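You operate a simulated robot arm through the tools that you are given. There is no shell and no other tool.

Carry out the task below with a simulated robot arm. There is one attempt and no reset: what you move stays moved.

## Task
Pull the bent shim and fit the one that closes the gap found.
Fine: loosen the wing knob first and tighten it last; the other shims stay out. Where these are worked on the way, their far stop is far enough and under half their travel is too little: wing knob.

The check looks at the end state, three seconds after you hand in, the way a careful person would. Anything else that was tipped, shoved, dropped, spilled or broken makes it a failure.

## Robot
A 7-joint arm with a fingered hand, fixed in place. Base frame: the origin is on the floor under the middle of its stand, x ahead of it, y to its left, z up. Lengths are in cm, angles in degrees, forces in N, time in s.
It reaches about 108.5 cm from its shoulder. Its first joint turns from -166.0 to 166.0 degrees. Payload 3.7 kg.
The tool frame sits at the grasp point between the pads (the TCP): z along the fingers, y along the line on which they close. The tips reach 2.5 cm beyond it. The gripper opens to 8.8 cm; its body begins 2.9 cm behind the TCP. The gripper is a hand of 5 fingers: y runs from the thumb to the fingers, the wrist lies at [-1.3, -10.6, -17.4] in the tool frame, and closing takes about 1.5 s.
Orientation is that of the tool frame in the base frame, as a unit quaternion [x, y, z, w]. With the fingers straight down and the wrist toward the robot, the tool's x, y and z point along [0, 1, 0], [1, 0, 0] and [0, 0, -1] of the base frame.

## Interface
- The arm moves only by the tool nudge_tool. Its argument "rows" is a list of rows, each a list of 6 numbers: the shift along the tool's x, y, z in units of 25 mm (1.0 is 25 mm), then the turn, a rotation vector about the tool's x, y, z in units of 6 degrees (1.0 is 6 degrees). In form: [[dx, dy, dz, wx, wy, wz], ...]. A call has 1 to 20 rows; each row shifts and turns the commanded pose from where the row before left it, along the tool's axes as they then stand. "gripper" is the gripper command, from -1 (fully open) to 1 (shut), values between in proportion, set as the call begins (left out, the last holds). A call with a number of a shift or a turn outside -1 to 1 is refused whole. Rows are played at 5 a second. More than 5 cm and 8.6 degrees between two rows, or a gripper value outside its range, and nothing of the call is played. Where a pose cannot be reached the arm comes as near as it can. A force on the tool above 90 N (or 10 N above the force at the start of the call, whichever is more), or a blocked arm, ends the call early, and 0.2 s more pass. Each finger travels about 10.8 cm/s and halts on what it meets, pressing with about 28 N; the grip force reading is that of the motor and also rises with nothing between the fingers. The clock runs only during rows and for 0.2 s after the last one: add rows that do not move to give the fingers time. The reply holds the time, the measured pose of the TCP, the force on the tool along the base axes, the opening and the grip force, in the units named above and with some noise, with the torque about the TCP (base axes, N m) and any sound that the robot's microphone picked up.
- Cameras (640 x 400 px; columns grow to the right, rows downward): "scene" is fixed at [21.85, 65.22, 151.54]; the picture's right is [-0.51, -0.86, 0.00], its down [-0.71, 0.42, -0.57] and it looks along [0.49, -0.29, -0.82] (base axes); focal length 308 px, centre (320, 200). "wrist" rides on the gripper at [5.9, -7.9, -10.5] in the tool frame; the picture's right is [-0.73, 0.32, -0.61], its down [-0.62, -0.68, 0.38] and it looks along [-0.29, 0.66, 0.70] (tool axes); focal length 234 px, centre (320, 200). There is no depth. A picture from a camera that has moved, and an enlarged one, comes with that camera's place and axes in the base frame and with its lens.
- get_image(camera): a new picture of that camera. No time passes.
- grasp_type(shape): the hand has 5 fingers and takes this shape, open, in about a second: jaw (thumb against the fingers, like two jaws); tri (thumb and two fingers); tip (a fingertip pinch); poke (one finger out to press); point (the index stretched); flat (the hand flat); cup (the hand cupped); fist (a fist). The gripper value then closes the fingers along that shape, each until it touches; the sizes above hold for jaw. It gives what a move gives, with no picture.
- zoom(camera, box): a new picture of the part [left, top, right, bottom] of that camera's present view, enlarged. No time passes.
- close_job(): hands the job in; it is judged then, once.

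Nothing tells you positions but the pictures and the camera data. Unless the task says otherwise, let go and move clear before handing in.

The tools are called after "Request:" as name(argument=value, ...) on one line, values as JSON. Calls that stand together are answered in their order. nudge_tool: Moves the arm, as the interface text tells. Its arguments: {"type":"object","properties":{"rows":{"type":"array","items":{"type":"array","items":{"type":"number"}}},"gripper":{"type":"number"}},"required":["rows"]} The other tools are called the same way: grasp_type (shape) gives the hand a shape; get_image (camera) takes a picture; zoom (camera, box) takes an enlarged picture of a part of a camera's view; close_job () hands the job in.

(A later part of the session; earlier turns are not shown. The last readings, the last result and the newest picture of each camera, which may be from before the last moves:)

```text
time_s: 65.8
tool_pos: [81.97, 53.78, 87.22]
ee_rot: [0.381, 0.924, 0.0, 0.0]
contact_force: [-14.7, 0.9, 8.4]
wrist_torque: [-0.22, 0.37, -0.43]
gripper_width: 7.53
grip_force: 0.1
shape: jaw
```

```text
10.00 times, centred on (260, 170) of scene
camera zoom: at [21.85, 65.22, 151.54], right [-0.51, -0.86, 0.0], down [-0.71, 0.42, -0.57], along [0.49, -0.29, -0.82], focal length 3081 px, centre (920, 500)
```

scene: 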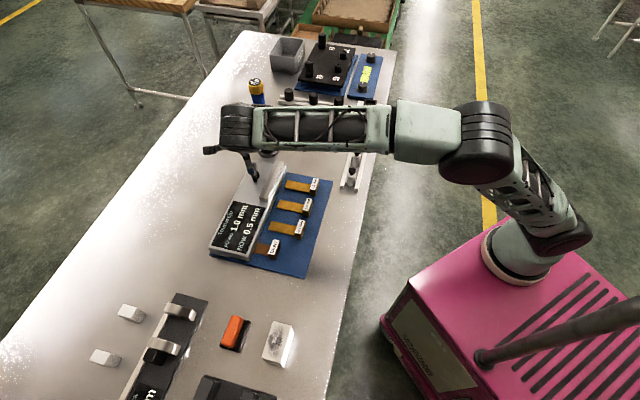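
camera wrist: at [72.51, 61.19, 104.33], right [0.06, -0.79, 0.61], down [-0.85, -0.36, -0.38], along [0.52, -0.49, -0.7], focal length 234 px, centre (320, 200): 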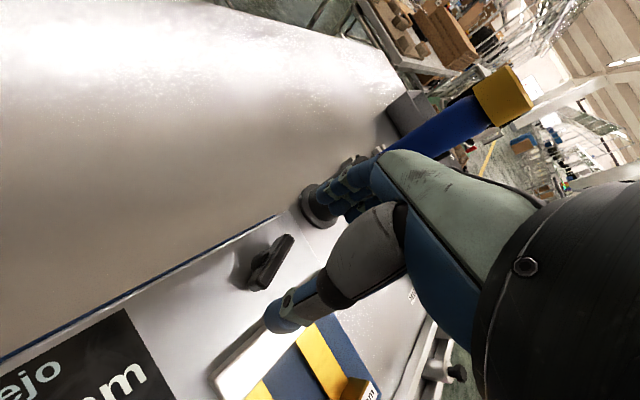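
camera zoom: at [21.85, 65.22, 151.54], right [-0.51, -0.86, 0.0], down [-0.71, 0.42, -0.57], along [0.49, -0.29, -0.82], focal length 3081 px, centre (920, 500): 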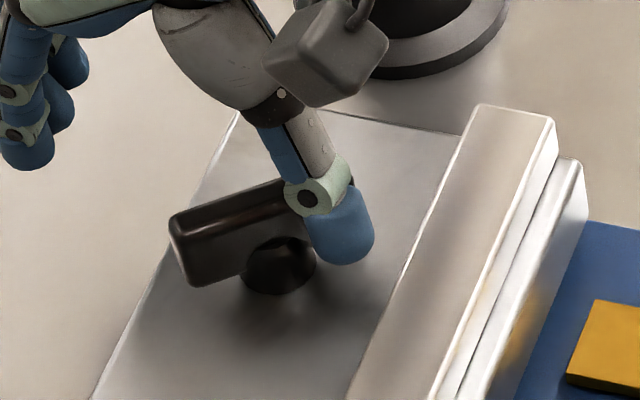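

The wing stays put at about 15 N, so it's at its far stop, around 125° from the start. Now I'll back off, lift, and move over the bent shim.

Request:
nudge_tool(rows=[[0.3, -0.15, 0, 0, 0, 0], [0.2, -0.1, 0, 0, 0, 0], [0, 0, -0.8, 0, 0, 0], [0, 0, -0.8, 0, 0, 0], [0, 0, -0.8, 0, 0, 0], [0, 0, -0.8, 0, 0, 0], [0, 0, -0.8, 0, 0, 0], [0.915, -0.68, 0, 0, 0, 0], [0.915, -0.68, 0, 0, 0, 0], [0.915, -0.68, 0, 0, 0, 0], [0.915, -0.68, 0, 0, 0, 0], [0.915, -0.68, 0, 0, 0, 0], [0.915, -0.68, 0, 0, 0, 0], [0.915, -0.68, 0, 0, 0, 0], [0.915, -0.68, 0, 0, 0, 0], [0.7, -0.6, 0, 0, 0, 0], [0, 0, 0, 0, 0, 0]])

Request:
get_image(camera="wrist")

Request:
zoom(camera="scene", box=[220, 140, 320, 240])

```text
time_s: 69.4
tool_pos: [55.93, 57.79, 97.23]
ee_rot: [0.382, 0.924, 0.0, 0.0]
contact_force: [0.8, 0.2, 0.2]
wrist_torque: [0.0, 0.01, 0.0]
gripper_width: 7.49
grip_force: 0.0
shape: jaw
```

```text
taken
camera wrist: at [46.1, 56.34, 107.84], right [0.74, -0.28, 0.61], down [-0.04, -0.92, -0.38], along [0.67, 0.26, -0.7], focal length 234 px, centre (320, 200)
```

wrist: 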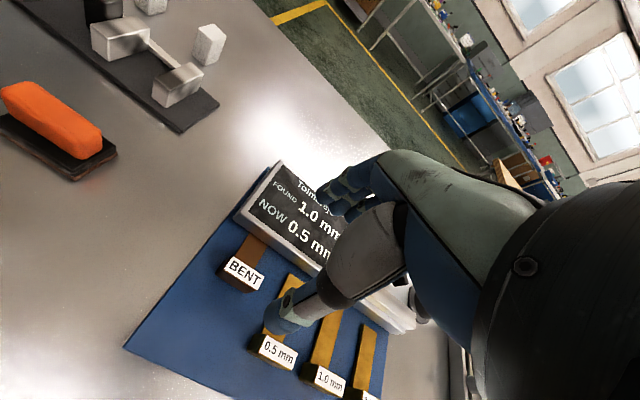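

```text
4.00 times, centred on (270, 190) of scene
camera zoom: at [21.85, 65.22, 151.54], right [-0.51, -0.86, 0.0], down [-0.71, 0.42, -0.57], along [0.49, -0.29, -0.82], focal length 1232 px, centre (520, 240)
```

zoom: 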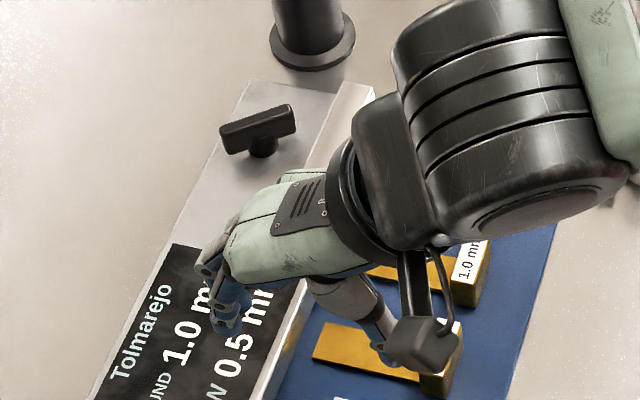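

The bent shim's handle is right below the hand. I'll try the slimmer three-finger shape and see how the fingers sit.

Request:
grasp_type(shape="tri")

Request:
get_image(camera="wrist")

```text
time_s: 70.3
tool_pos: [55.86, 57.78, 97.26]
ee_rot: [0.382, 0.924, 0.0, 0.0]
contact_force: [-0.7, -0.5, 0.5]
wrist_torque: [0.0, 0.01, 0.03]
gripper_width: 8.79
grip_force: 0.1
shape: tri
```

```text
taken
camera wrist: at [46.11, 56.35, 107.83], right [0.74, -0.28, 0.61], down [-0.04, -0.92, -0.38], along [0.67, 0.26, -0.7], focal length 234 px, centre (320, 200)
```

wrist: 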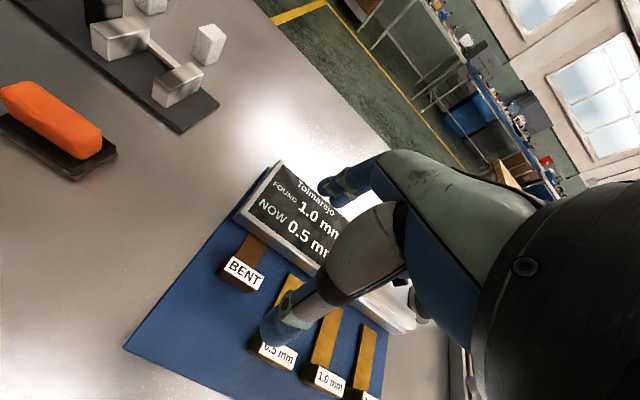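

Request:
nudge_tool(rows=[[0, 0, 0, 0, 0, 0], [0, 0, 0, 0, 0, 0], [0, 0, 0, 0, 0, 0], [0, 0, 0, 0, 0, 0]], gripper=0.2)

Request:
zoom(camera="wrist", box=[210, 160, 390, 350])

Request:
zoom(camera="scene", box=[220, 160, 340, 260])

```text
time_s: 71.3
tool_pos: [55.77, 57.8, 97.24]
ee_rot: [0.382, 0.924, 0.0, -0.001]
contact_force: [0.0, -0.5, 0.9]
wrist_torque: [-0.01, -0.02, -0.02]
gripper_width: 3.57
grip_force: 0.1
shape: tri
```

```text
2.11 times, centred on (300, 255) of wrist
camera zoom: at [46.11, 56.34, 107.83], right [0.74, -0.28, 0.61], down [-0.04, -0.92, -0.38], along [0.67, 0.26, -0.7], focal length 493 px, centre (362, 84)
```

zoom: 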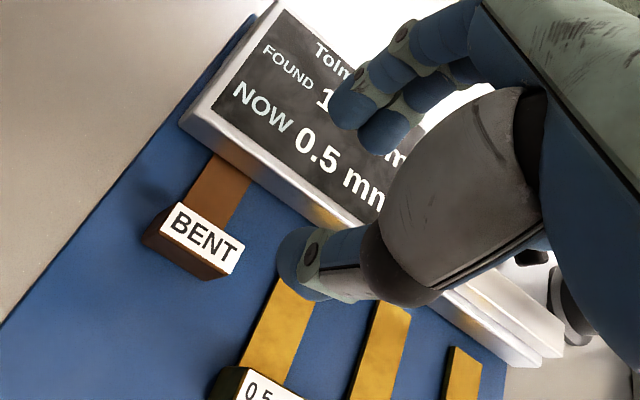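

```text
4.00 times, centred on (280, 210) of scene
camera zoom: at [21.85, 65.22, 151.54], right [-0.51, -0.86, 0.0], down [-0.71, 0.42, -0.57], along [0.49, -0.29, -0.82], focal length 1232 px, centre (480, 160)
```

zoom: 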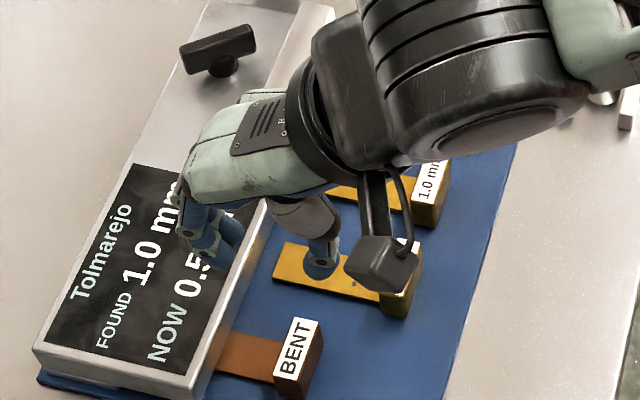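

Two fingers and the thumb make a narrow pinch, which suits a shim handle. I'll descend part-way to fix the handle's height and position by a second view.

Request:
nudge_tool(rows=[[0, 0, 0.5, 0, 0, 0], [0, 0, 0.5, 0, 0, 0], [0, 0, 0.5, 0, 0, 0], [0, 0, 0.5, 0, 0, 0], [0, 0, 0.4, 0, 0, 0], [0, 0, 0, 0, 0, 0]])

Request:
get_image(camera="wrist")

Request:
zoom(camera="wrist", box=[200, 160, 380, 340])

```text
time_s: 72.7
tool_pos: [55.66, 57.74, 91.16]
ee_rot: [0.382, 0.924, 0.001, 0.0]
contact_force: [0.8, -0.2, -0.5]
wrist_torque: [0.01, 0.01, -0.01]
gripper_width: 3.56
grip_force: 0.1
shape: tri
```

```text
taken
camera wrist: at [46.03, 56.3, 101.82], right [0.74, -0.28, 0.61], down [-0.04, -0.92, -0.38], along [0.67, 0.26, -0.7], focal length 234 px, centre (320, 200)
```

wrist: 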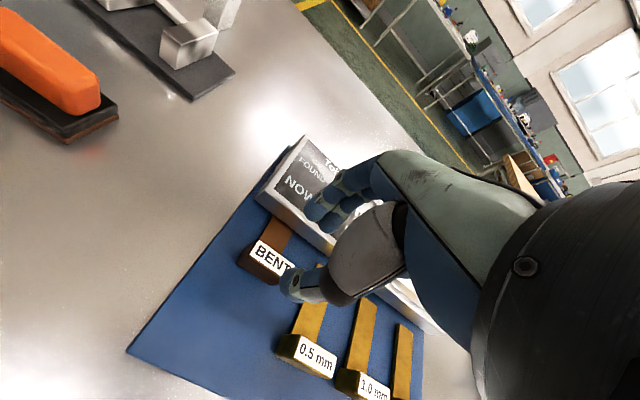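

```text
2.22 times, centred on (290, 250) of wrist
camera zoom: at [46.03, 56.3, 101.82], right [0.74, -0.28, 0.61], down [-0.04, -0.92, -0.38], along [0.67, 0.26, -0.7], focal length 520 px, centre (387, 89)
```

zoom: 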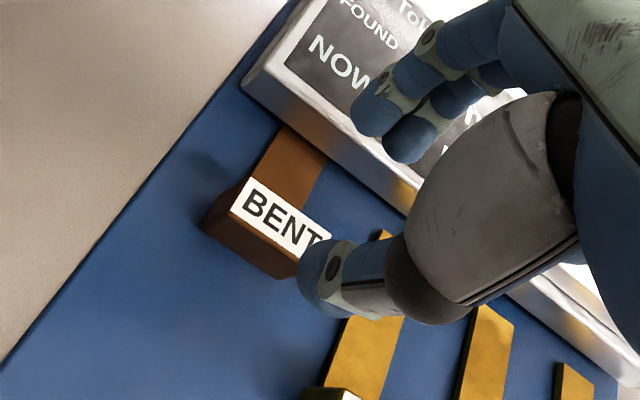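

Request:
nudge_tool(rows=[[0, 0.04, 0.5, 0, 0, 0], [0, 0, 0.5, 0, 0, 0], [0, 0, 0.5, 0, 0, 0], [0, 0, 0.4, 0, 0, 0], [0, 0, 0, 0, 0, 0]], gripper=0.0)

Request:
zoom(camera="wrist", box=[220, 160, 380, 320])

Request:
zoom(camera="scene", box=[220, 180, 320, 280])

```text
time_s: 73.9
tool_pos: [55.89, 57.93, 86.45]
ee_rot: [0.381, 0.924, -0.001, -0.001]
contact_force: [0.3, -0.1, 0.0]
wrist_torque: [-0.01, 0.01, -0.03]
gripper_width: 4.35
grip_force: 0.1
shape: tri
```

```text
2.50 times, centred on (300, 240) of wrist
camera zoom: at [46.08, 56.38, 97.1], right [0.74, -0.28, 0.61], down [-0.04, -0.92, -0.38], along [0.67, 0.26, -0.7], focal length 585 px, centre (370, 100)
```

zoom: 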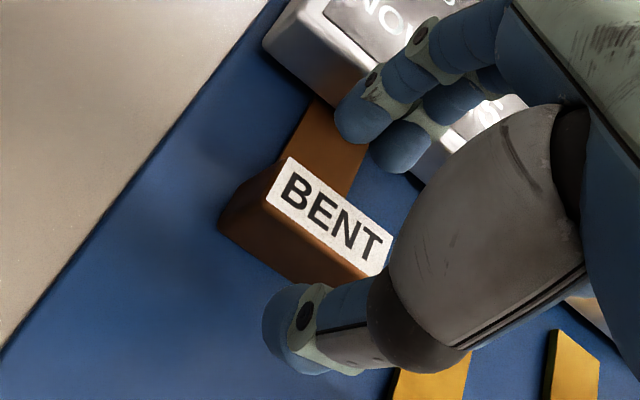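

```text
4.00 times, centred on (270, 230) of scene
camera zoom: at [21.85, 65.22, 151.54], right [-0.51, -0.86, 0.0], down [-0.71, 0.42, -0.57], along [0.49, -0.29, -0.82], focal length 1232 px, centre (520, 80)
```

zoom: 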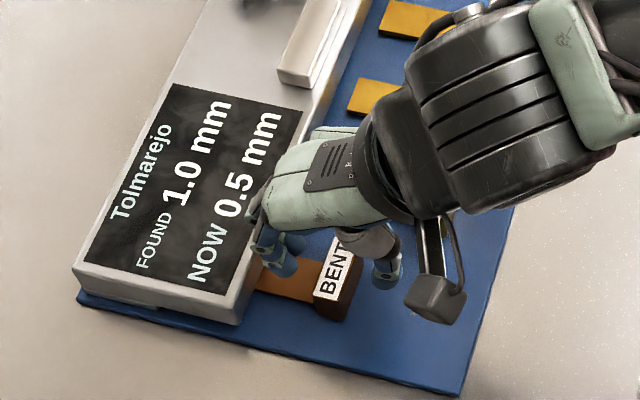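

Request:
nudge_tool(rows=[[0.04, -0.08, 0.24, 0, 0, 0], [0, 0, 0.24, 0, 0, 0], [0, 0, 0, 0, 0, 0]])

Request:
zoom(camera="wrist", box=[240, 160, 380, 300])

Request:
zoom(camera="scene", box=[250, 210, 310, 260])

```text
time_s: 74.7
tool_pos: [55.64, 57.86, 85.18]
ee_rot: [0.382, 0.924, 0.0, 0.0]
contact_force: [-0.3, 0.3, 1.1]
wrist_torque: [-0.01, -0.02, 0.0]
gripper_width: 4.34
grip_force: 0.1
shape: tri
```

```text
2.86 times, centred on (310, 230) of wrist
camera zoom: at [45.91, 56.33, 95.87], right [0.74, -0.28, 0.61], down [-0.04, -0.92, -0.38], along [0.67, 0.26, -0.7], focal length 669 px, centre (349, 114)
```

zoom: 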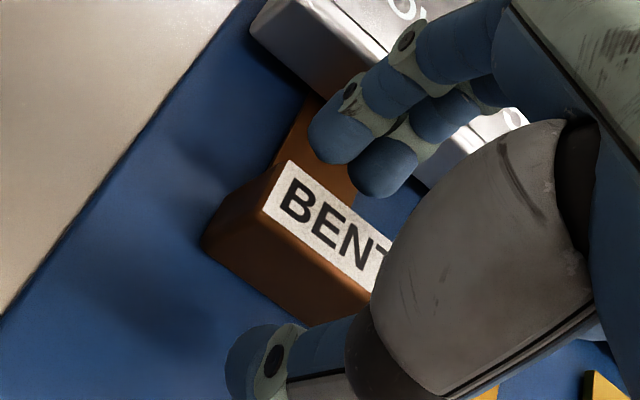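

```text
8.00 times, centred on (280, 235) of scene
camera zoom: at [21.85, 65.22, 151.54], right [-0.51, -0.86, 0.0], down [-0.71, 0.42, -0.57], along [0.49, -0.29, -0.82], focal length 2465 px, centre (640, -80)
```

zoom: 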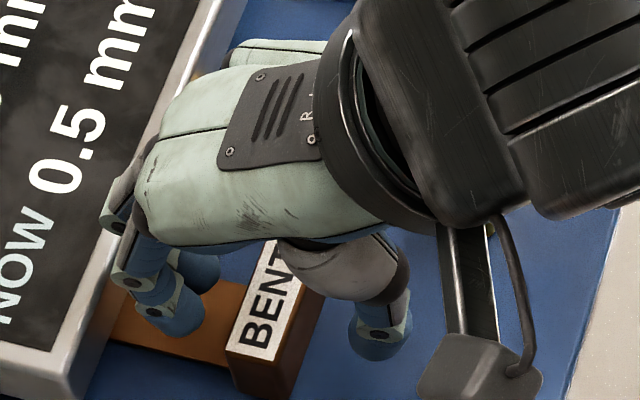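

The fingers are behind the handle just above the blade, and the thumb is in front. Closing on the bent shim.

Request:
nudge_tool(rows=[[0, 0, 0, 0, 0, 0], [0, 0, 0, 0, 0, 0], [0, 0, 0, 0, 0, 0], [0, 0, 0, 0, 0, 0], [0, 0, 0, 0, 0, 0], [0, 0, 0, 0, 0, 0]], gripper=1)

Request:
zoom(camera="wrist", box=[240, 160, 380, 300])

Request:
zoom(camera="scene", box=[250, 210, 310, 260])

```text
time_s: 76.1
tool_pos: [55.58, 57.82, 85.29]
ee_rot: [0.381, 0.925, 0.0, 0.0]
contact_force: [-0.9, -1.5, -2.4]
wrist_torque: [-0.05, 0.01, 0.0]
gripper_width: 1.28
grip_force: 27.8
shape: tri
```

```text
2.86 times, centred on (310, 230) of wrist
camera zoom: at [45.91, 56.34, 95.86], right [0.74, -0.28, 0.61], down [-0.04, -0.92, -0.38], along [0.67, 0.26, -0.7], focal length 669 px, centre (349, 114)
```

zoom: 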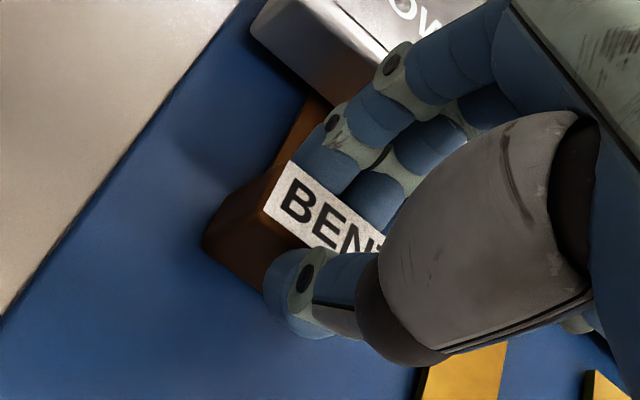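

```text
8.00 times, centred on (280, 235) of scene
camera zoom: at [21.85, 65.22, 151.54], right [-0.51, -0.86, 0.0], down [-0.71, 0.42, -0.57], along [0.49, -0.29, -0.82], focal length 2465 px, centre (640, -80)
```

zoom: 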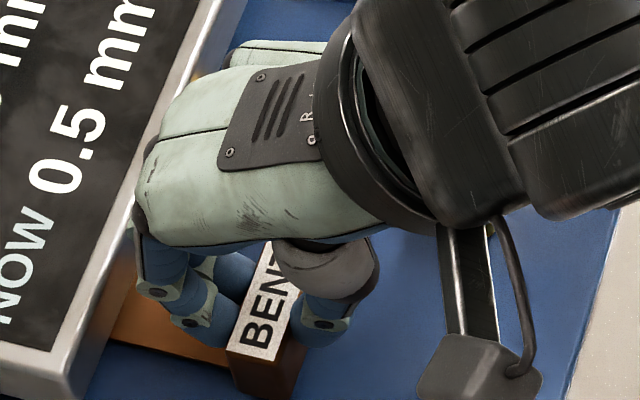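

Gripped. This pose (TCP about 55.6, 57.8, 85.3) is my reference for a fully seated shim. Now I'll pull straight out toward the robot.

Request:
nudge_tool(rows=[[0, -0.3, 0, 0, 0, 0], [0, -0.3, 0, 0, 0, 0], [0, -0.3, 0, 0, 0, 0], [0, 0, 0, 0, 0, 0]])

Request:
zoom(camera="scene", box=[230, 190, 330, 280])

Request:
zoom(camera="wrist", box=[220, 130, 400, 310])

```text
time_s: 77.1
tool_pos: [54.05, 56.02, 85.28]
ee_rot: [0.382, 0.924, -0.001, -0.001]
contact_force: [-2.1, 2.5, 0.0]
wrist_torque: [0.03, 0.06, 0.02]
gripper_width: 1.29
grip_force: 28.1
shape: tri
```

```text
4.44 times, centred on (280, 235) of scene
camera zoom: at [21.85, 65.22, 151.54], right [-0.51, -0.86, 0.0], down [-0.71, 0.42, -0.57], along [0.49, -0.29, -0.82], focal length 1369 px, centre (498, 44)
```

zoom: 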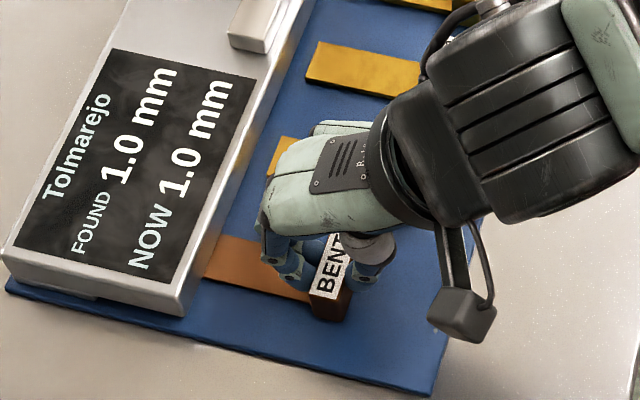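

```text
2.22 times, centred on (310, 220) of wrist
camera zoom: at [44.28, 54.64, 95.84], right [0.74, -0.28, 0.61], down [-0.04, -0.92, -0.38], along [0.67, 0.26, -0.7], focal length 520 px, centre (342, 156)
```

zoom: 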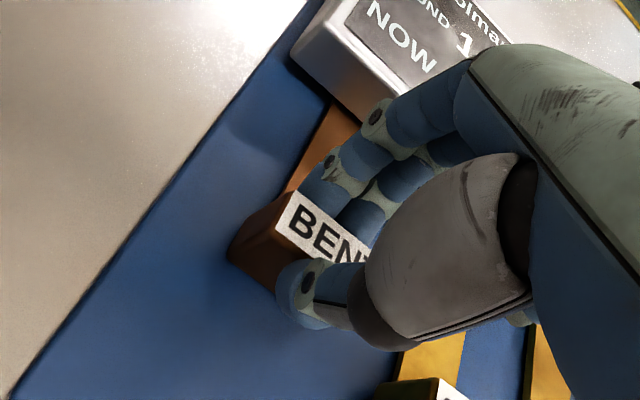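

The display changed to NOW 1.0 mm with the bent shim out, which confirms that the 1.0 mm shim closes it. I'll pull the blade fully clear, and check the labelled grey bin in case it is a scrap bin.

Request:
nudge_tool(rows=[[0, -0.4, 0, 0, 0, 0], [0, -0.4, 0, 0, 0, 0], [0, -0.4, 0, 0, 0, 0], [0, -0.4, 0, 0, 0, 0], [0, 0, 0, 0, 0, 0]])

Request:
zoom(camera="scene", box=[230, 190, 330, 280])

Request:
zoom(camera="scene", box=[260, 25, 390, 100])

Request:
zoom(camera="scene", box=[80, 280, 320, 400])

```text
time_s: 78.3
tool_pos: [51.4, 53.3, 85.44]
ee_rot: [0.383, 0.924, 0.002, -0.001]
contact_force: [24.1, 26.8, 13.3]
wrist_torque: [0.76, -0.72, -0.08]
gripper_width: 2.76
grip_force: 28.0
shape: tri
```

```text
4.44 times, centred on (280, 235) of scene
camera zoom: at [21.85, 65.22, 151.54], right [-0.51, -0.86, 0.0], down [-0.71, 0.42, -0.57], along [0.49, -0.29, -0.82], focal length 1369 px, centre (498, 44)
```

zoom: 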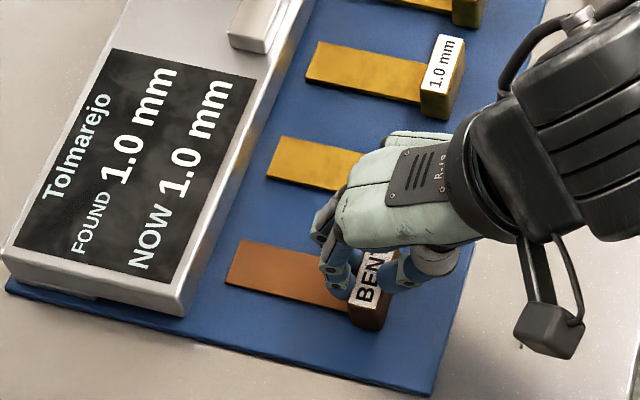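

```text
4.92 times, centred on (325, 62) of scene
camera zoom: at [21.85, 65.22, 151.54], right [-0.51, -0.86, 0.0], down [-0.71, 0.42, -0.57], along [0.49, -0.29, -0.82], focal length 1517 px, centre (295, 877)
```

zoom: 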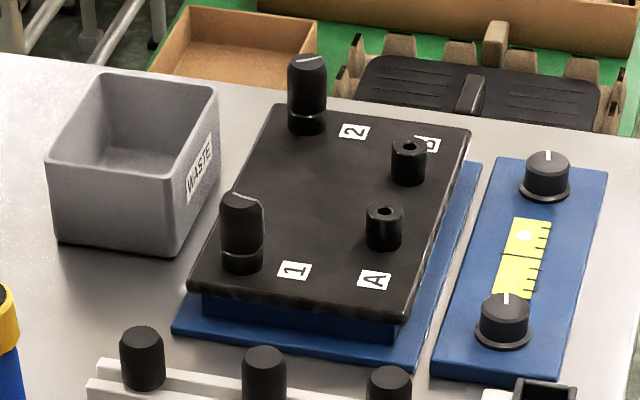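

```text
2.67 times, centred on (200, 340) of scene
camera zoom: at [21.85, 65.22, 151.54], right [-0.51, -0.86, 0.0], down [-0.71, 0.42, -0.57], along [0.49, -0.29, -0.82], focal length 822 px, centre (640, -173)
```

zoom: 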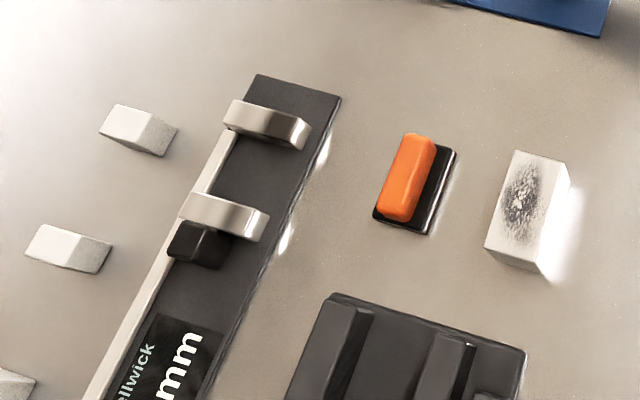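

The bent shim's blade is clear of the fixture and lines up with the spare shims, and it hit a firm end stop (about 36 N), so the shims run on slides. I'll ease back, release it there and look.

Request:
nudge_tool(rows=[[0, 0.2, 0, 0, 0, 0], [0, 0.2, 0, 0, 0, 0], [0, 0, 0, 0, 0, 0]])

Request:
nudge_tool(rows=[[0, 0, 0, 0, 0, 0], [0, 0, 0, 0, 0, 0], [0, 0, 0, 0, 0, 0], [0, 0, 0, 0, 0, 0]], gripper=0.0)

Request:
zoom(camera="scene", box=[230, 190, 330, 280])

Request:
zoom(camera="wrist", box=[220, 130, 400, 310])

```text
time_s: 79.1
tool_pos: [51.84, 53.81, 85.58]
ee_rot: [0.382, 0.924, 0.002, 0.0]
contact_force: [0.5, -1.7, 44.2]
wrist_torque: [0.08, -0.19, -0.19]
gripper_width: 1.75
grip_force: 28.1
shape: tri
```

```text
time_s: 80.1
tool_pos: [51.91, 53.91, 85.2]
ee_rot: [0.382, 0.924, -0.001, 0.0]
contact_force: [0.1, -0.6, 0.3]
wrist_torque: [0.0, 0.01, -0.01]
gripper_width: 4.38
grip_force: 0.0
shape: tri
```

```text
4.44 times, centred on (280, 235) of scene
camera zoom: at [21.85, 65.22, 151.54], right [-0.51, -0.86, 0.0], down [-0.71, 0.42, -0.57], along [0.49, -0.29, -0.82], focal length 1369 px, centre (498, 44)
```

zoom: 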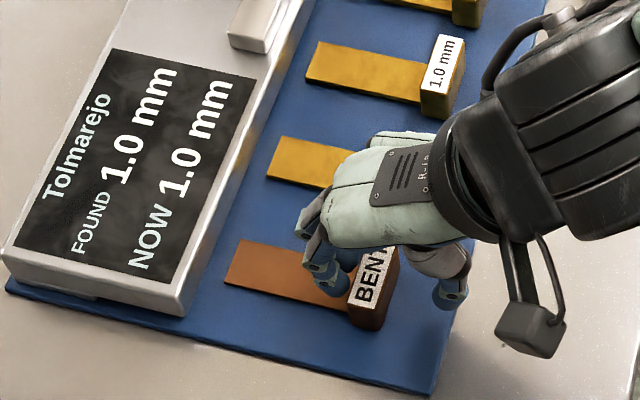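

```text
2.22 times, centred on (310, 220) of wrist
camera zoom: at [42.21, 52.45, 95.81], right [0.74, -0.28, 0.61], down [-0.04, -0.92, -0.38], along [0.67, 0.26, -0.7], focal length 520 px, centre (342, 156)
```

zoom: 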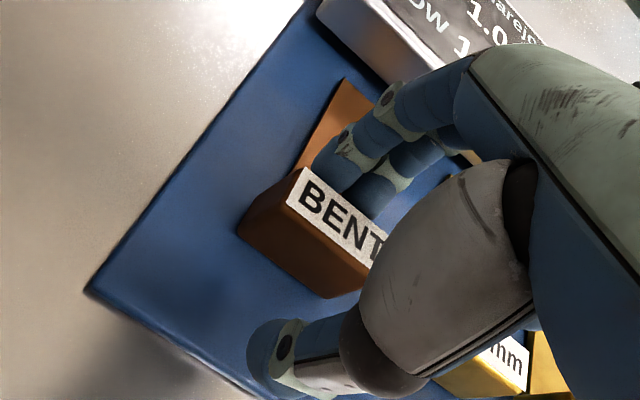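

The bent shim rests pulled out, blade clear of the fixture. Next I'll lift and move over the 1.0 mm shim.

Request:
nudge_tool(rows=[[0, 0, -0.6, 0, 0, 0], [0, 0, -0.6, 0, 0, 0], [0, 0, -0.6, 0, 0, 0], [0, 0, -0.6, 0, 0, 0], [0, 0, -0.6, 0, 0, 0], [-0.913, 0.073, 0, 0, 0, 0], [-0.913, 0.073, 0, 0, 0, 0], [-0.913, 0.073, 0, 0, 0, 0], [-0.913, 0.073, 0, 0, 0, 0], [-0.913, 0.073, 0, 0, 0, 0], [-0.913, 0.073, 0, 0, 0, 0], [0, 0, 0, 0, 0, 0]])

Request:
get_image(camera="wrist")

Request:
zoom(camera="wrist", box=[200, 160, 380, 340])

Request:
zoom(camera="scene", box=[200, 150, 340, 280])

```text
time_s: 82.7
tool_pos: [62.51, 44.99, 92.88]
ee_rot: [0.382, 0.924, 0.0, 0.0]
contact_force: [-0.8, 0.5, 0.5]
wrist_torque: [0.01, 0.01, 0.0]
gripper_width: 4.39
grip_force: 0.0
shape: tri
```

```text
taken
camera wrist: at [52.83, 43.61, 103.41], right [0.74, -0.28, 0.61], down [-0.04, -0.92, -0.38], along [0.67, 0.26, -0.7], focal length 234 px, centre (320, 200)
```

wrist: 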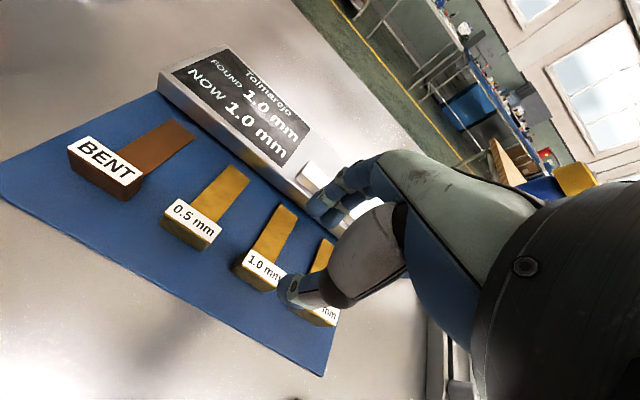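

```text
2.22 times, centred on (290, 250) of wrist
camera zoom: at [52.83, 43.61, 103.41], right [0.74, -0.28, 0.61], down [-0.04, -0.92, -0.38], along [0.67, 0.26, -0.7], focal length 520 px, centre (387, 89)
```

zoom: 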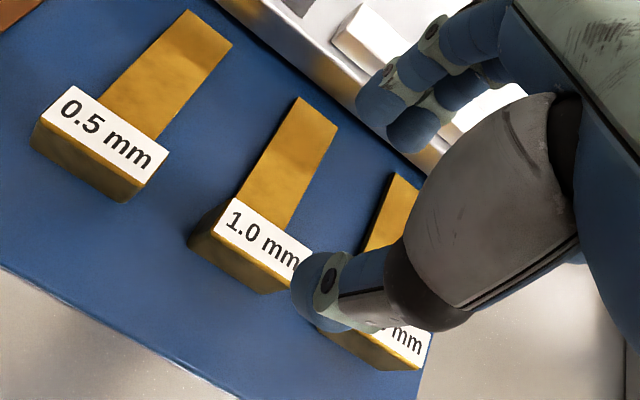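

```text
3.08 times, centred on (270, 215) of scene
camera zoom: at [21.85, 65.22, 151.54], right [-0.51, -0.86, 0.0], down [-0.71, 0.42, -0.57], along [0.49, -0.29, -0.82], focal length 948 px, centre (474, 154)
```

zoom: 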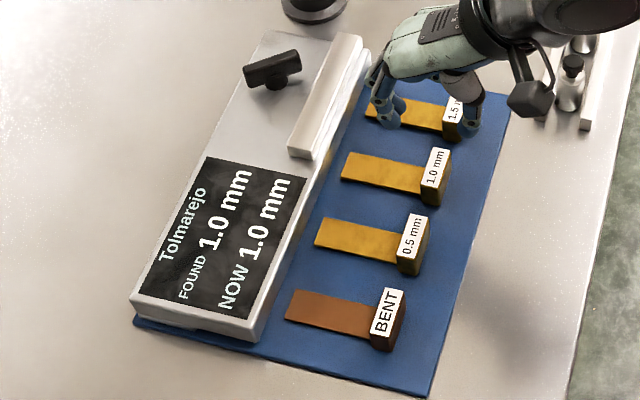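

Request:
nudge_tool(rows=[[0, -0.06, 0.5, 0, 0, 0], [0, 0, 0.5, 0, 0, 0], [0, 0, 0.5, 0, 0, 0], [0, 0, 0.5, 0, 0, 0], [0, 0, 0.5, 0, 0, 0], [0, 0, 0, 0, 0, 0]])

Request:
zoom(camera="wrist", box=[220, 160, 380, 320])

Request:
zoom(camera="scene", box=[250, 160, 340, 240])

```text
time_s: 84.1
tool_pos: [62.31, 44.89, 86.47]
ee_rot: [0.381, 0.925, 0.0, 0.0]
contact_force: [0.2, -0.3, 0.8]
wrist_torque: [0.01, 0.02, 0.0]
gripper_width: 4.37
grip_force: 0.0
shape: tri
```

```text
2.50 times, centred on (300, 240) of wrist
camera zoom: at [52.65, 43.5, 97.09], right [0.74, -0.28, 0.61], down [-0.04, -0.92, -0.38], along [0.67, 0.26, -0.7], focal length 585 px, centre (370, 100)
```

zoom: 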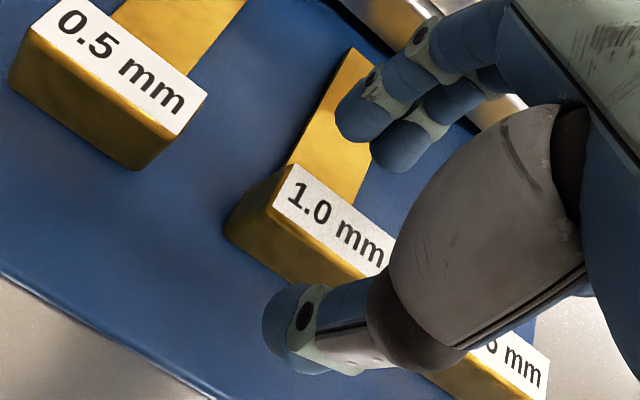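

```text
5.00 times, centred on (295, 200) of scene
camera zoom: at [21.85, 65.22, 151.54], right [-0.51, -0.86, 0.0], down [-0.71, 0.42, -0.57], along [0.49, -0.29, -0.82], focal length 1540 px, centre (445, 200)
```

zoom: 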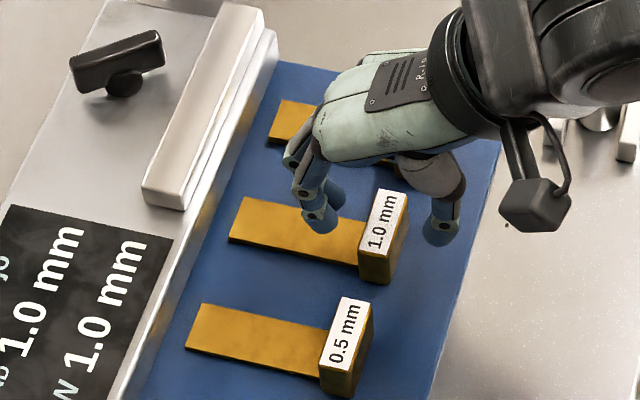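

Request:
nudge_tool(rows=[[0, -0.02, 0.25, 0, 0, 0], [0, 0, 0.25, 0, 0, 0], [0, 0, 0, 0, 0, 0]])

Request:
nudge_tool(rows=[[0, 0, 0, 0, 0, 0], [0, 0, 0, 0, 0, 0], [0, 0, 0, 0, 0, 0], [0, 0, 0, 0, 0, 0], [0, 0, 0, 0, 0, 0], [0, 0, 0, 0, 0, 0]], gripper=1)

Request:
zoom(camera="wrist", box=[240, 160, 380, 300])

Request:
zoom(camera="scene", box=[250, 160, 340, 240])

```text
time_s: 84.9
tool_pos: [62.35, 44.95, 85.23]
ee_rot: [0.381, 0.925, 0.001, 0.0]
contact_force: [0.0, -0.3, 0.8]
wrist_torque: [-0.03, -0.02, -0.02]
gripper_width: 4.4
grip_force: 0.1
shape: tri
```

```text
time_s: 86.3
tool_pos: [62.46, 44.97, 85.21]
ee_rot: [0.382, 0.924, -0.001, 0.0]
contact_force: [0.4, -0.5, -2.4]
wrist_torque: [0.02, 0.02, -0.01]
gripper_width: 1.35
grip_force: 28.2
shape: tri
```

```text
2.86 times, centred on (310, 230) of wrist
camera zoom: at [52.61, 43.52, 95.88], right [0.74, -0.28, 0.61], down [-0.04, -0.92, -0.38], along [0.67, 0.26, -0.7], focal length 669 px, centre (349, 114)
```

zoom: 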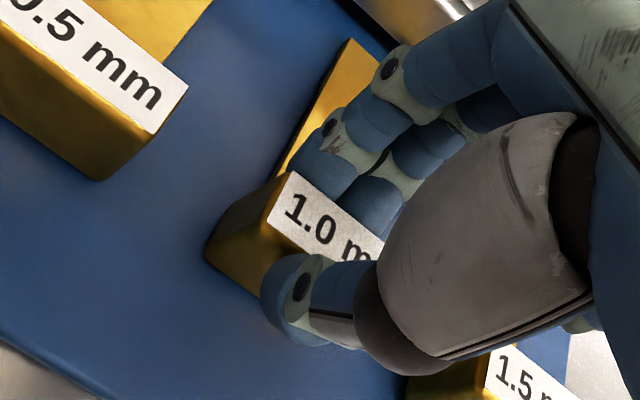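

```text
5.00 times, centred on (295, 200) of scene
camera zoom: at [21.85, 65.22, 151.54], right [-0.51, -0.86, 0.0], down [-0.71, 0.42, -0.57], along [0.49, -0.29, -0.82], focal length 1540 px, centre (445, 200)
```

zoom: 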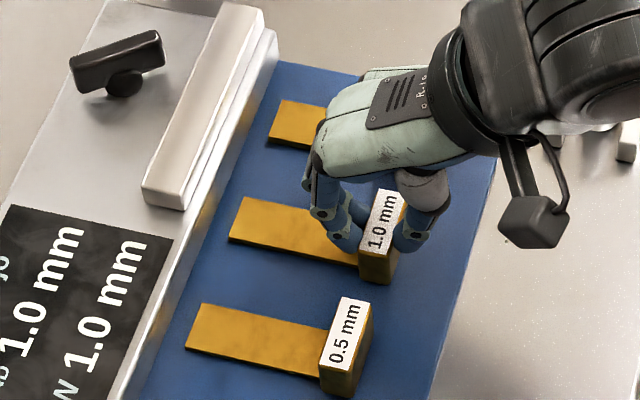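

The 1.0 mm shim is held squarely. I'll slide it straight toward the fixture, checking as the blade reaches the slot.

Request:
nudge_tool(rows=[[0, 0.2, 0, 0, 0, 0], [0, 0.2, 0, 0, 0, 0], [0, 0.2, 0, 0, 0, 0], [0, 0, 0, 0, 0, 0]])

Request:
zoom(camera="scene", box=[230, 150, 340, 260])

Request:
zoom(camera="wrist", box=[240, 130, 400, 300])

```text
time_s: 87.3
tool_pos: [63.28, 46.0, 85.19]
ee_rot: [0.382, 0.924, 0.0, 0.0]
contact_force: [0.2, -1.2, 0.2]
wrist_torque: [-0.03, -0.03, -0.03]
gripper_width: 1.3
grip_force: 28.2
shape: tri
```

```text
3.64 times, centred on (285, 205) of scene
camera zoom: at [21.85, 65.22, 151.54], right [-0.51, -0.86, 0.0], down [-0.71, 0.42, -0.57], along [0.49, -0.29, -0.82], focal length 1120 px, centre (447, 182)
```

zoom: 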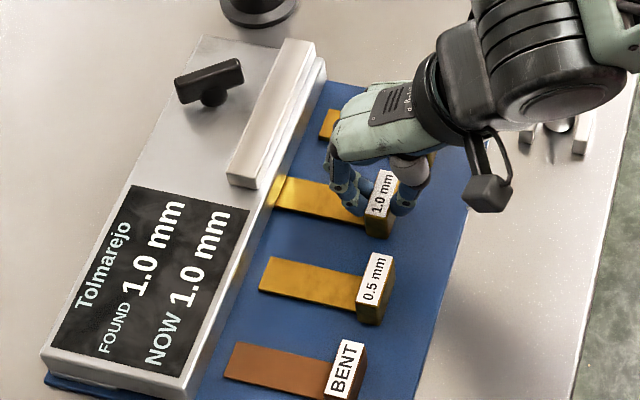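

```text
2.35 times, centred on (320, 215) of wrist
camera zoom: at [53.63, 44.57, 95.84], right [0.74, -0.28, 0.61], down [-0.04, -0.92, -0.38], along [0.67, 0.26, -0.7], focal length 551 px, centre (320, 165)
```

zoom: 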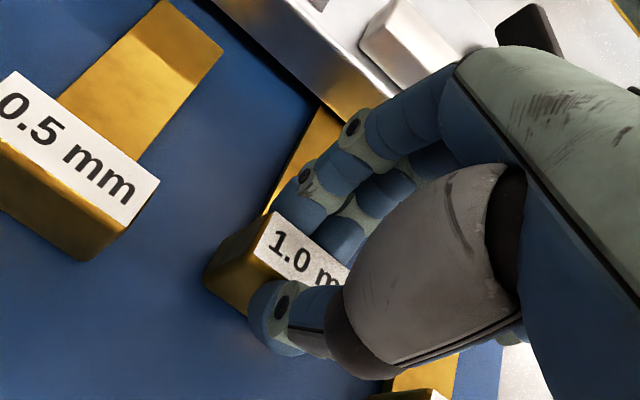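

Request:
nudge_tool(rows=[[0, 0.2, 0, 0, 0, 0], [0, 0.2, 0, 0, 0, 0], [0, 0.2, 0, 0, 0, 0], [0, 0, 0, 0, 0, 0]])

Request:
zoom(camera="scene", box=[230, 150, 340, 260])

```text
time_s: 88.3
tool_pos: [64.29, 47.21, 85.31]
ee_rot: [0.381, 0.924, -0.001, 0.0]
contact_force: [1.8, -3.2, -2.1]
wrist_torque: [-0.06, -0.04, -0.07]
gripper_width: 1.3
grip_force: 28.4
shape: tri
```

```text
3.64 times, centred on (285, 205) of scene
camera zoom: at [21.85, 65.22, 151.54], right [-0.51, -0.86, 0.0], down [-0.71, 0.42, -0.57], along [0.49, -0.29, -0.82], focal length 1120 px, centre (447, 182)
```

zoom: 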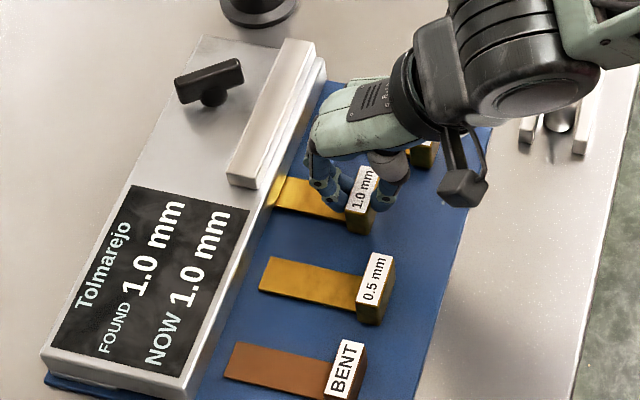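

Request:
nudge_tool(rows=[[0, 0.15, 0, 0, 0, 0], [0, 0.15, 0, 0, 0, 0], [0, 0.15, 0, 0, 0, 0], [0, 0, 0, 0, 0, 0]])

Request:
zoom(camera="scene", box=[230, 150, 340, 260])

```text
time_s: 89.3
tool_pos: [65.16, 47.9, 85.22]
ee_rot: [0.382, 0.924, 0.0, 0.0]
contact_force: [0.4, -1.8, -1.3]
wrist_torque: [-0.06, -0.03, 0.0]
gripper_width: 1.35
grip_force: 28.0
shape: tri
```

```text
3.64 times, centred on (285, 205) of scene
camera zoom: at [21.85, 65.22, 151.54], right [-0.51, -0.86, 0.0], down [-0.71, 0.42, -0.57], along [0.49, -0.29, -0.82], focal length 1120 px, centre (447, 182)
```

zoom: 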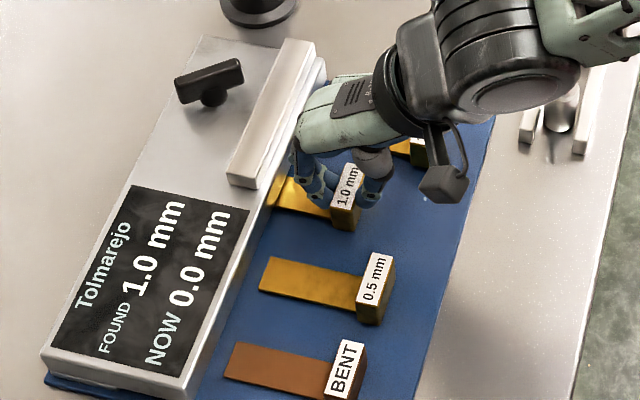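

The display now reads NOW 0.0 mm. I'll push gently the last few millimetres until the shim seats.

Request:
nudge_tool(rows=[[0, 0.1, 0, 0, 0, 0], [0, 0.08, 0, 0, 0, 0], [0, 0, 0, 0, 0, 0]])

Request:
zoom(camera="scene", box=[230, 150, 340, 260])

```text
time_s: 90.1
tool_pos: [65.46, 48.17, 85.27]
ee_rot: [0.382, 0.924, -0.001, 0.0]
contact_force: [0.1, -2.8, -1.2]
wrist_torque: [-0.05, -0.03, -0.02]
gripper_width: 1.34
grip_force: 28.0
shape: tri
```

```text
3.64 times, centred on (285, 205) of scene
camera zoom: at [21.85, 65.22, 151.54], right [-0.51, -0.86, 0.0], down [-0.71, 0.42, -0.57], along [0.49, -0.29, -0.82], focal length 1120 px, centre (447, 182)
```

zoom: 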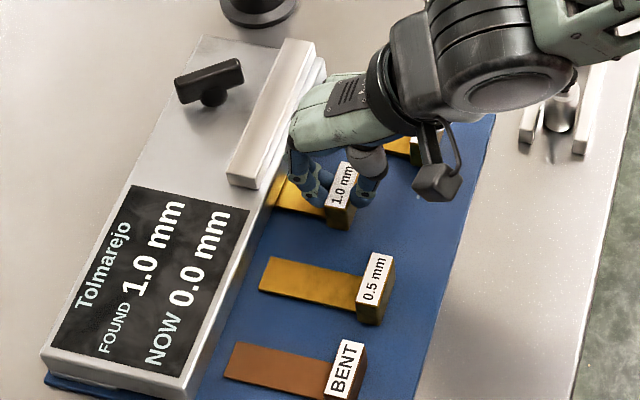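

Request:
nudge_tool(rows=[[0, 0.08, 0, 0, 0, 0], [0, 0.08, 0, 0, 0, 0], [0, 0, 0, 0, 0, 0]])

Request:
zoom(camera="wrist", box=[240, 130, 400, 300])

```text
time_s: 90.9
tool_pos: [65.8, 48.42, 85.2]
ee_rot: [0.381, 0.924, -0.001, -0.001]
contact_force: [-10.8, -9.0, -3.2]
wrist_torque: [-0.19, 0.27, -0.02]
gripper_width: 1.28
grip_force: 28.0
shape: tri
```

```text
2.35 times, centred on (320, 215) of wrist
camera zoom: at [56.02, 46.96, 95.88], right [0.74, -0.28, 0.61], down [-0.04, -0.92, -0.38], along [0.67, 0.26, -0.7], focal length 551 px, centre (320, 165)
```

zoom: 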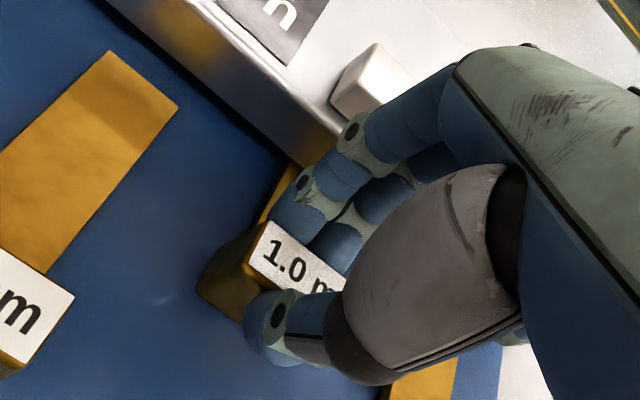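

Seated: the shim meets its stop (about 14 N). Now I'll ease off, release and lift clear.

Request:
nudge_tool(rows=[[0, -0.08, 0, 0, 0, 0], [0, 0, 0, 0, 0, 0]])

Request:
nudge_tool(rows=[[0, 0, 0, 0, 0, 0], [0, 0, 0, 0, 0, 0], [0, 0, 0, 0, 0, 0], [0, 0, 0, 0, 0, 0], [0, 0, -0.3, 0, 0, 0], [0, 0, -0.6, 0, 0, 0], [0, 0, -0.8, 0, 0, 0], [0, 0, -0.8, 0, 0, 0], [0, 0, -0.8, 0, 0, 0], [0, 0, -0.8, 0, 0, 0]], gripper=0.0)

Request:
zoom(camera="scene", box=[200, 150, 340, 280])

Request:
get_image(camera="wrist")

```text
time_s: 91.5
tool_pos: [65.65, 48.42, 85.31]
ee_rot: [0.382, 0.924, 0.0, -0.001]
contact_force: [-5.0, -0.4, -3.9]
wrist_torque: [-0.04, 0.1, 0.01]
gripper_width: 1.28
grip_force: 27.7
shape: tri
```

```text
time_s: 93.7
tool_pos: [65.57, 48.39, 95.42]
ee_rot: [0.382, 0.924, 0.0, -0.001]
contact_force: [-0.3, 0.5, 0.1]
wrist_torque: [-0.01, 0.01, 0.01]
gripper_width: 4.37
grip_force: 0.1
shape: tri
```

```text
3.08 times, centred on (270, 215) of scene
camera zoom: at [21.85, 65.22, 151.54], right [-0.51, -0.86, 0.0], down [-0.71, 0.42, -0.57], along [0.49, -0.29, -0.82], focal length 948 px, centre (474, 154)
```

zoom: 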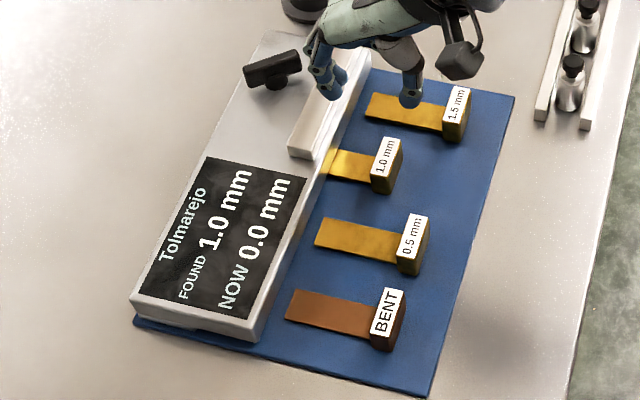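

```text
taken
camera wrist: at [55.84, 47.01, 106.1], right [0.74, -0.28, 0.61], down [-0.04, -0.92, -0.38], along [0.67, 0.26, -0.7], focal length 234 px, centre (320, 200)
```

wrist: 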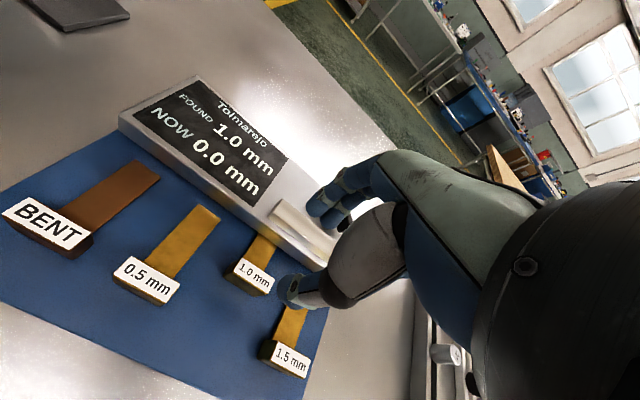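

The 1.0 mm shim is in, the display shows 0.0, and the other shims are out. Now I'll return to the jaw shape and go back over the wing knob to tighten it.

Request:
grasp_type(shape="jaw")

Request:
nudge_tool(rows=[[-0.457, 0.954, 0, 0, 0, 0], [-0.457, 0.954, 0, 0, 0, 0], [-0.457, 0.954, 0, 0, 0, 0], [-0.457, 0.954, 0, 0, 0, 0], [-0.457, 0.954, 0, 0, 0, 0], [0, 0, 0, 0, 0, 0], [0, 0, 0, 0, 0, 0]], gripper=-0.7)

Request:
zoom(camera="wrist", box=[210, 160, 390, 350])

Request:
zoom(camera="scene", box=[235, 150, 285, 190])

```text
time_s: 94.6
tool_pos: [65.45, 48.6, 95.39]
ee_rot: [0.381, 0.924, -0.001, 0.0]
contact_force: [0.5, 0.1, 0.3]
wrist_torque: [0.0, 0.01, 0.01]
gripper_width: 8.79
grip_force: 0.1
shape: jaw
```

```text
time_s: 96.2
tool_pos: [78.28, 52.76, 95.48]
ee_rot: [0.382, 0.924, -0.001, -0.001]
contact_force: [0.4, -0.5, -0.6]
wrist_torque: [0.02, 0.0, 0.0]
gripper_width: 7.49
grip_force: 0.2
shape: jaw
```

```text
2.11 times, centred on (300, 255) of wrist
camera zoom: at [68.49, 51.35, 106.16], right [0.74, -0.28, 0.61], down [-0.04, -0.92, -0.38], along [0.67, 0.26, -0.7], focal length 493 px, centre (362, 84)
```

zoom: 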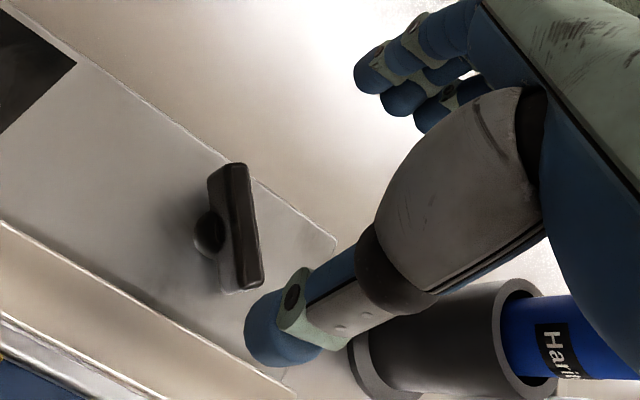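

```text
10.00 times, centred on (260, 170) of scene
camera zoom: at [21.85, 65.22, 151.54], right [-0.51, -0.86, 0.0], down [-0.71, 0.42, -0.57], along [0.49, -0.29, -0.82], focal length 3081 px, centre (920, 500)
```

zoom: 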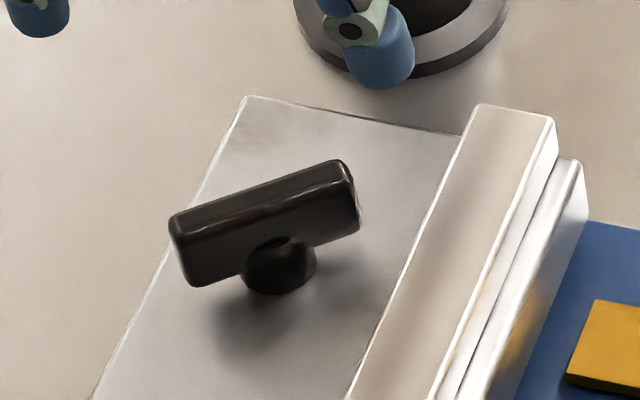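

Request:
nudge_tool(rows=[[0, 0, 0, 0, 0, -1], [0, 0, 0, 0, 0, -1], [0, 0, 0, 0, 0, -1], [0, 0, 0, 0, 0, -1], [0, 0, 0, 0, 0, -1], [0, 0, 0, 0, 0, -1], [0, 0, 0, 0, 0, -0.37], [0.15, 0, 0.5, 0, 0, 0], [0, 0, 0.5, 0, 0, 0], [0, 0, 0, 0, 0, 0]])

Request:
zoom(camera="wrist", box=[210, 160, 390, 350])

Request:
zoom(camera="scene", box=[210, 50, 350, 190])

```text
time_s: 98.4
tool_pos: [77.68, 52.84, 93.06]
ee_rot: [0.059, 0.998, 0.001, 0.0]
contact_force: [-0.3, -0.5, -0.6]
wrist_torque: [0.03, 0.0, -0.02]
gripper_width: 7.5
grip_force: 0.1
shape: jaw
```

```text
2.11 times, centred on (300, 255) of wrist
camera zoom: at [70.97, 45.69, 103.59], right [0.76, 0.24, 0.61], down [0.54, -0.75, -0.38], along [0.36, 0.62, -0.7], focal length 493 px, centre (362, 84)
```

zoom: 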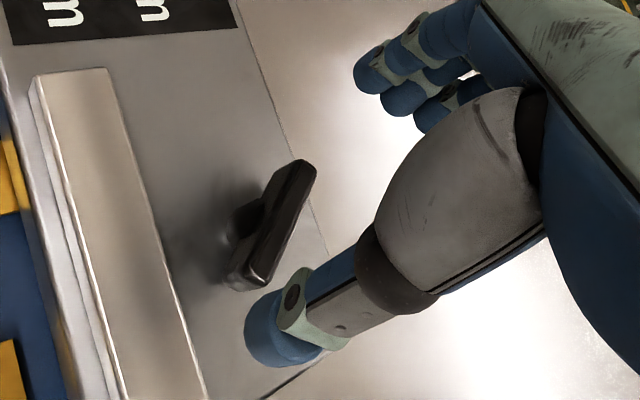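

```text
2.86 times, centred on (280, 120) of scene
camera zoom: at [21.85, 65.22, 151.54], right [-0.51, -0.86, 0.0], down [-0.71, 0.42, -0.57], along [0.49, -0.29, -0.82], focal length 880 px, centre (434, 429)
```

zoom: 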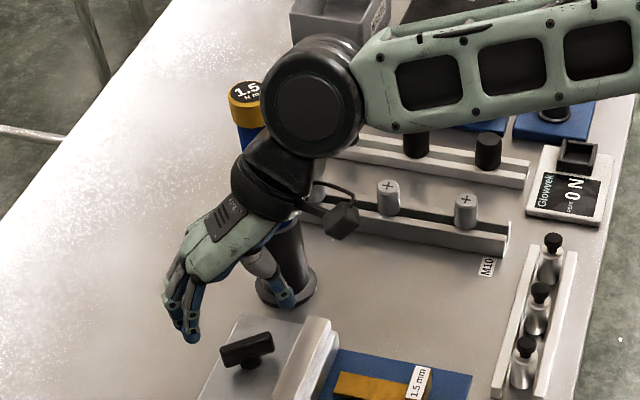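

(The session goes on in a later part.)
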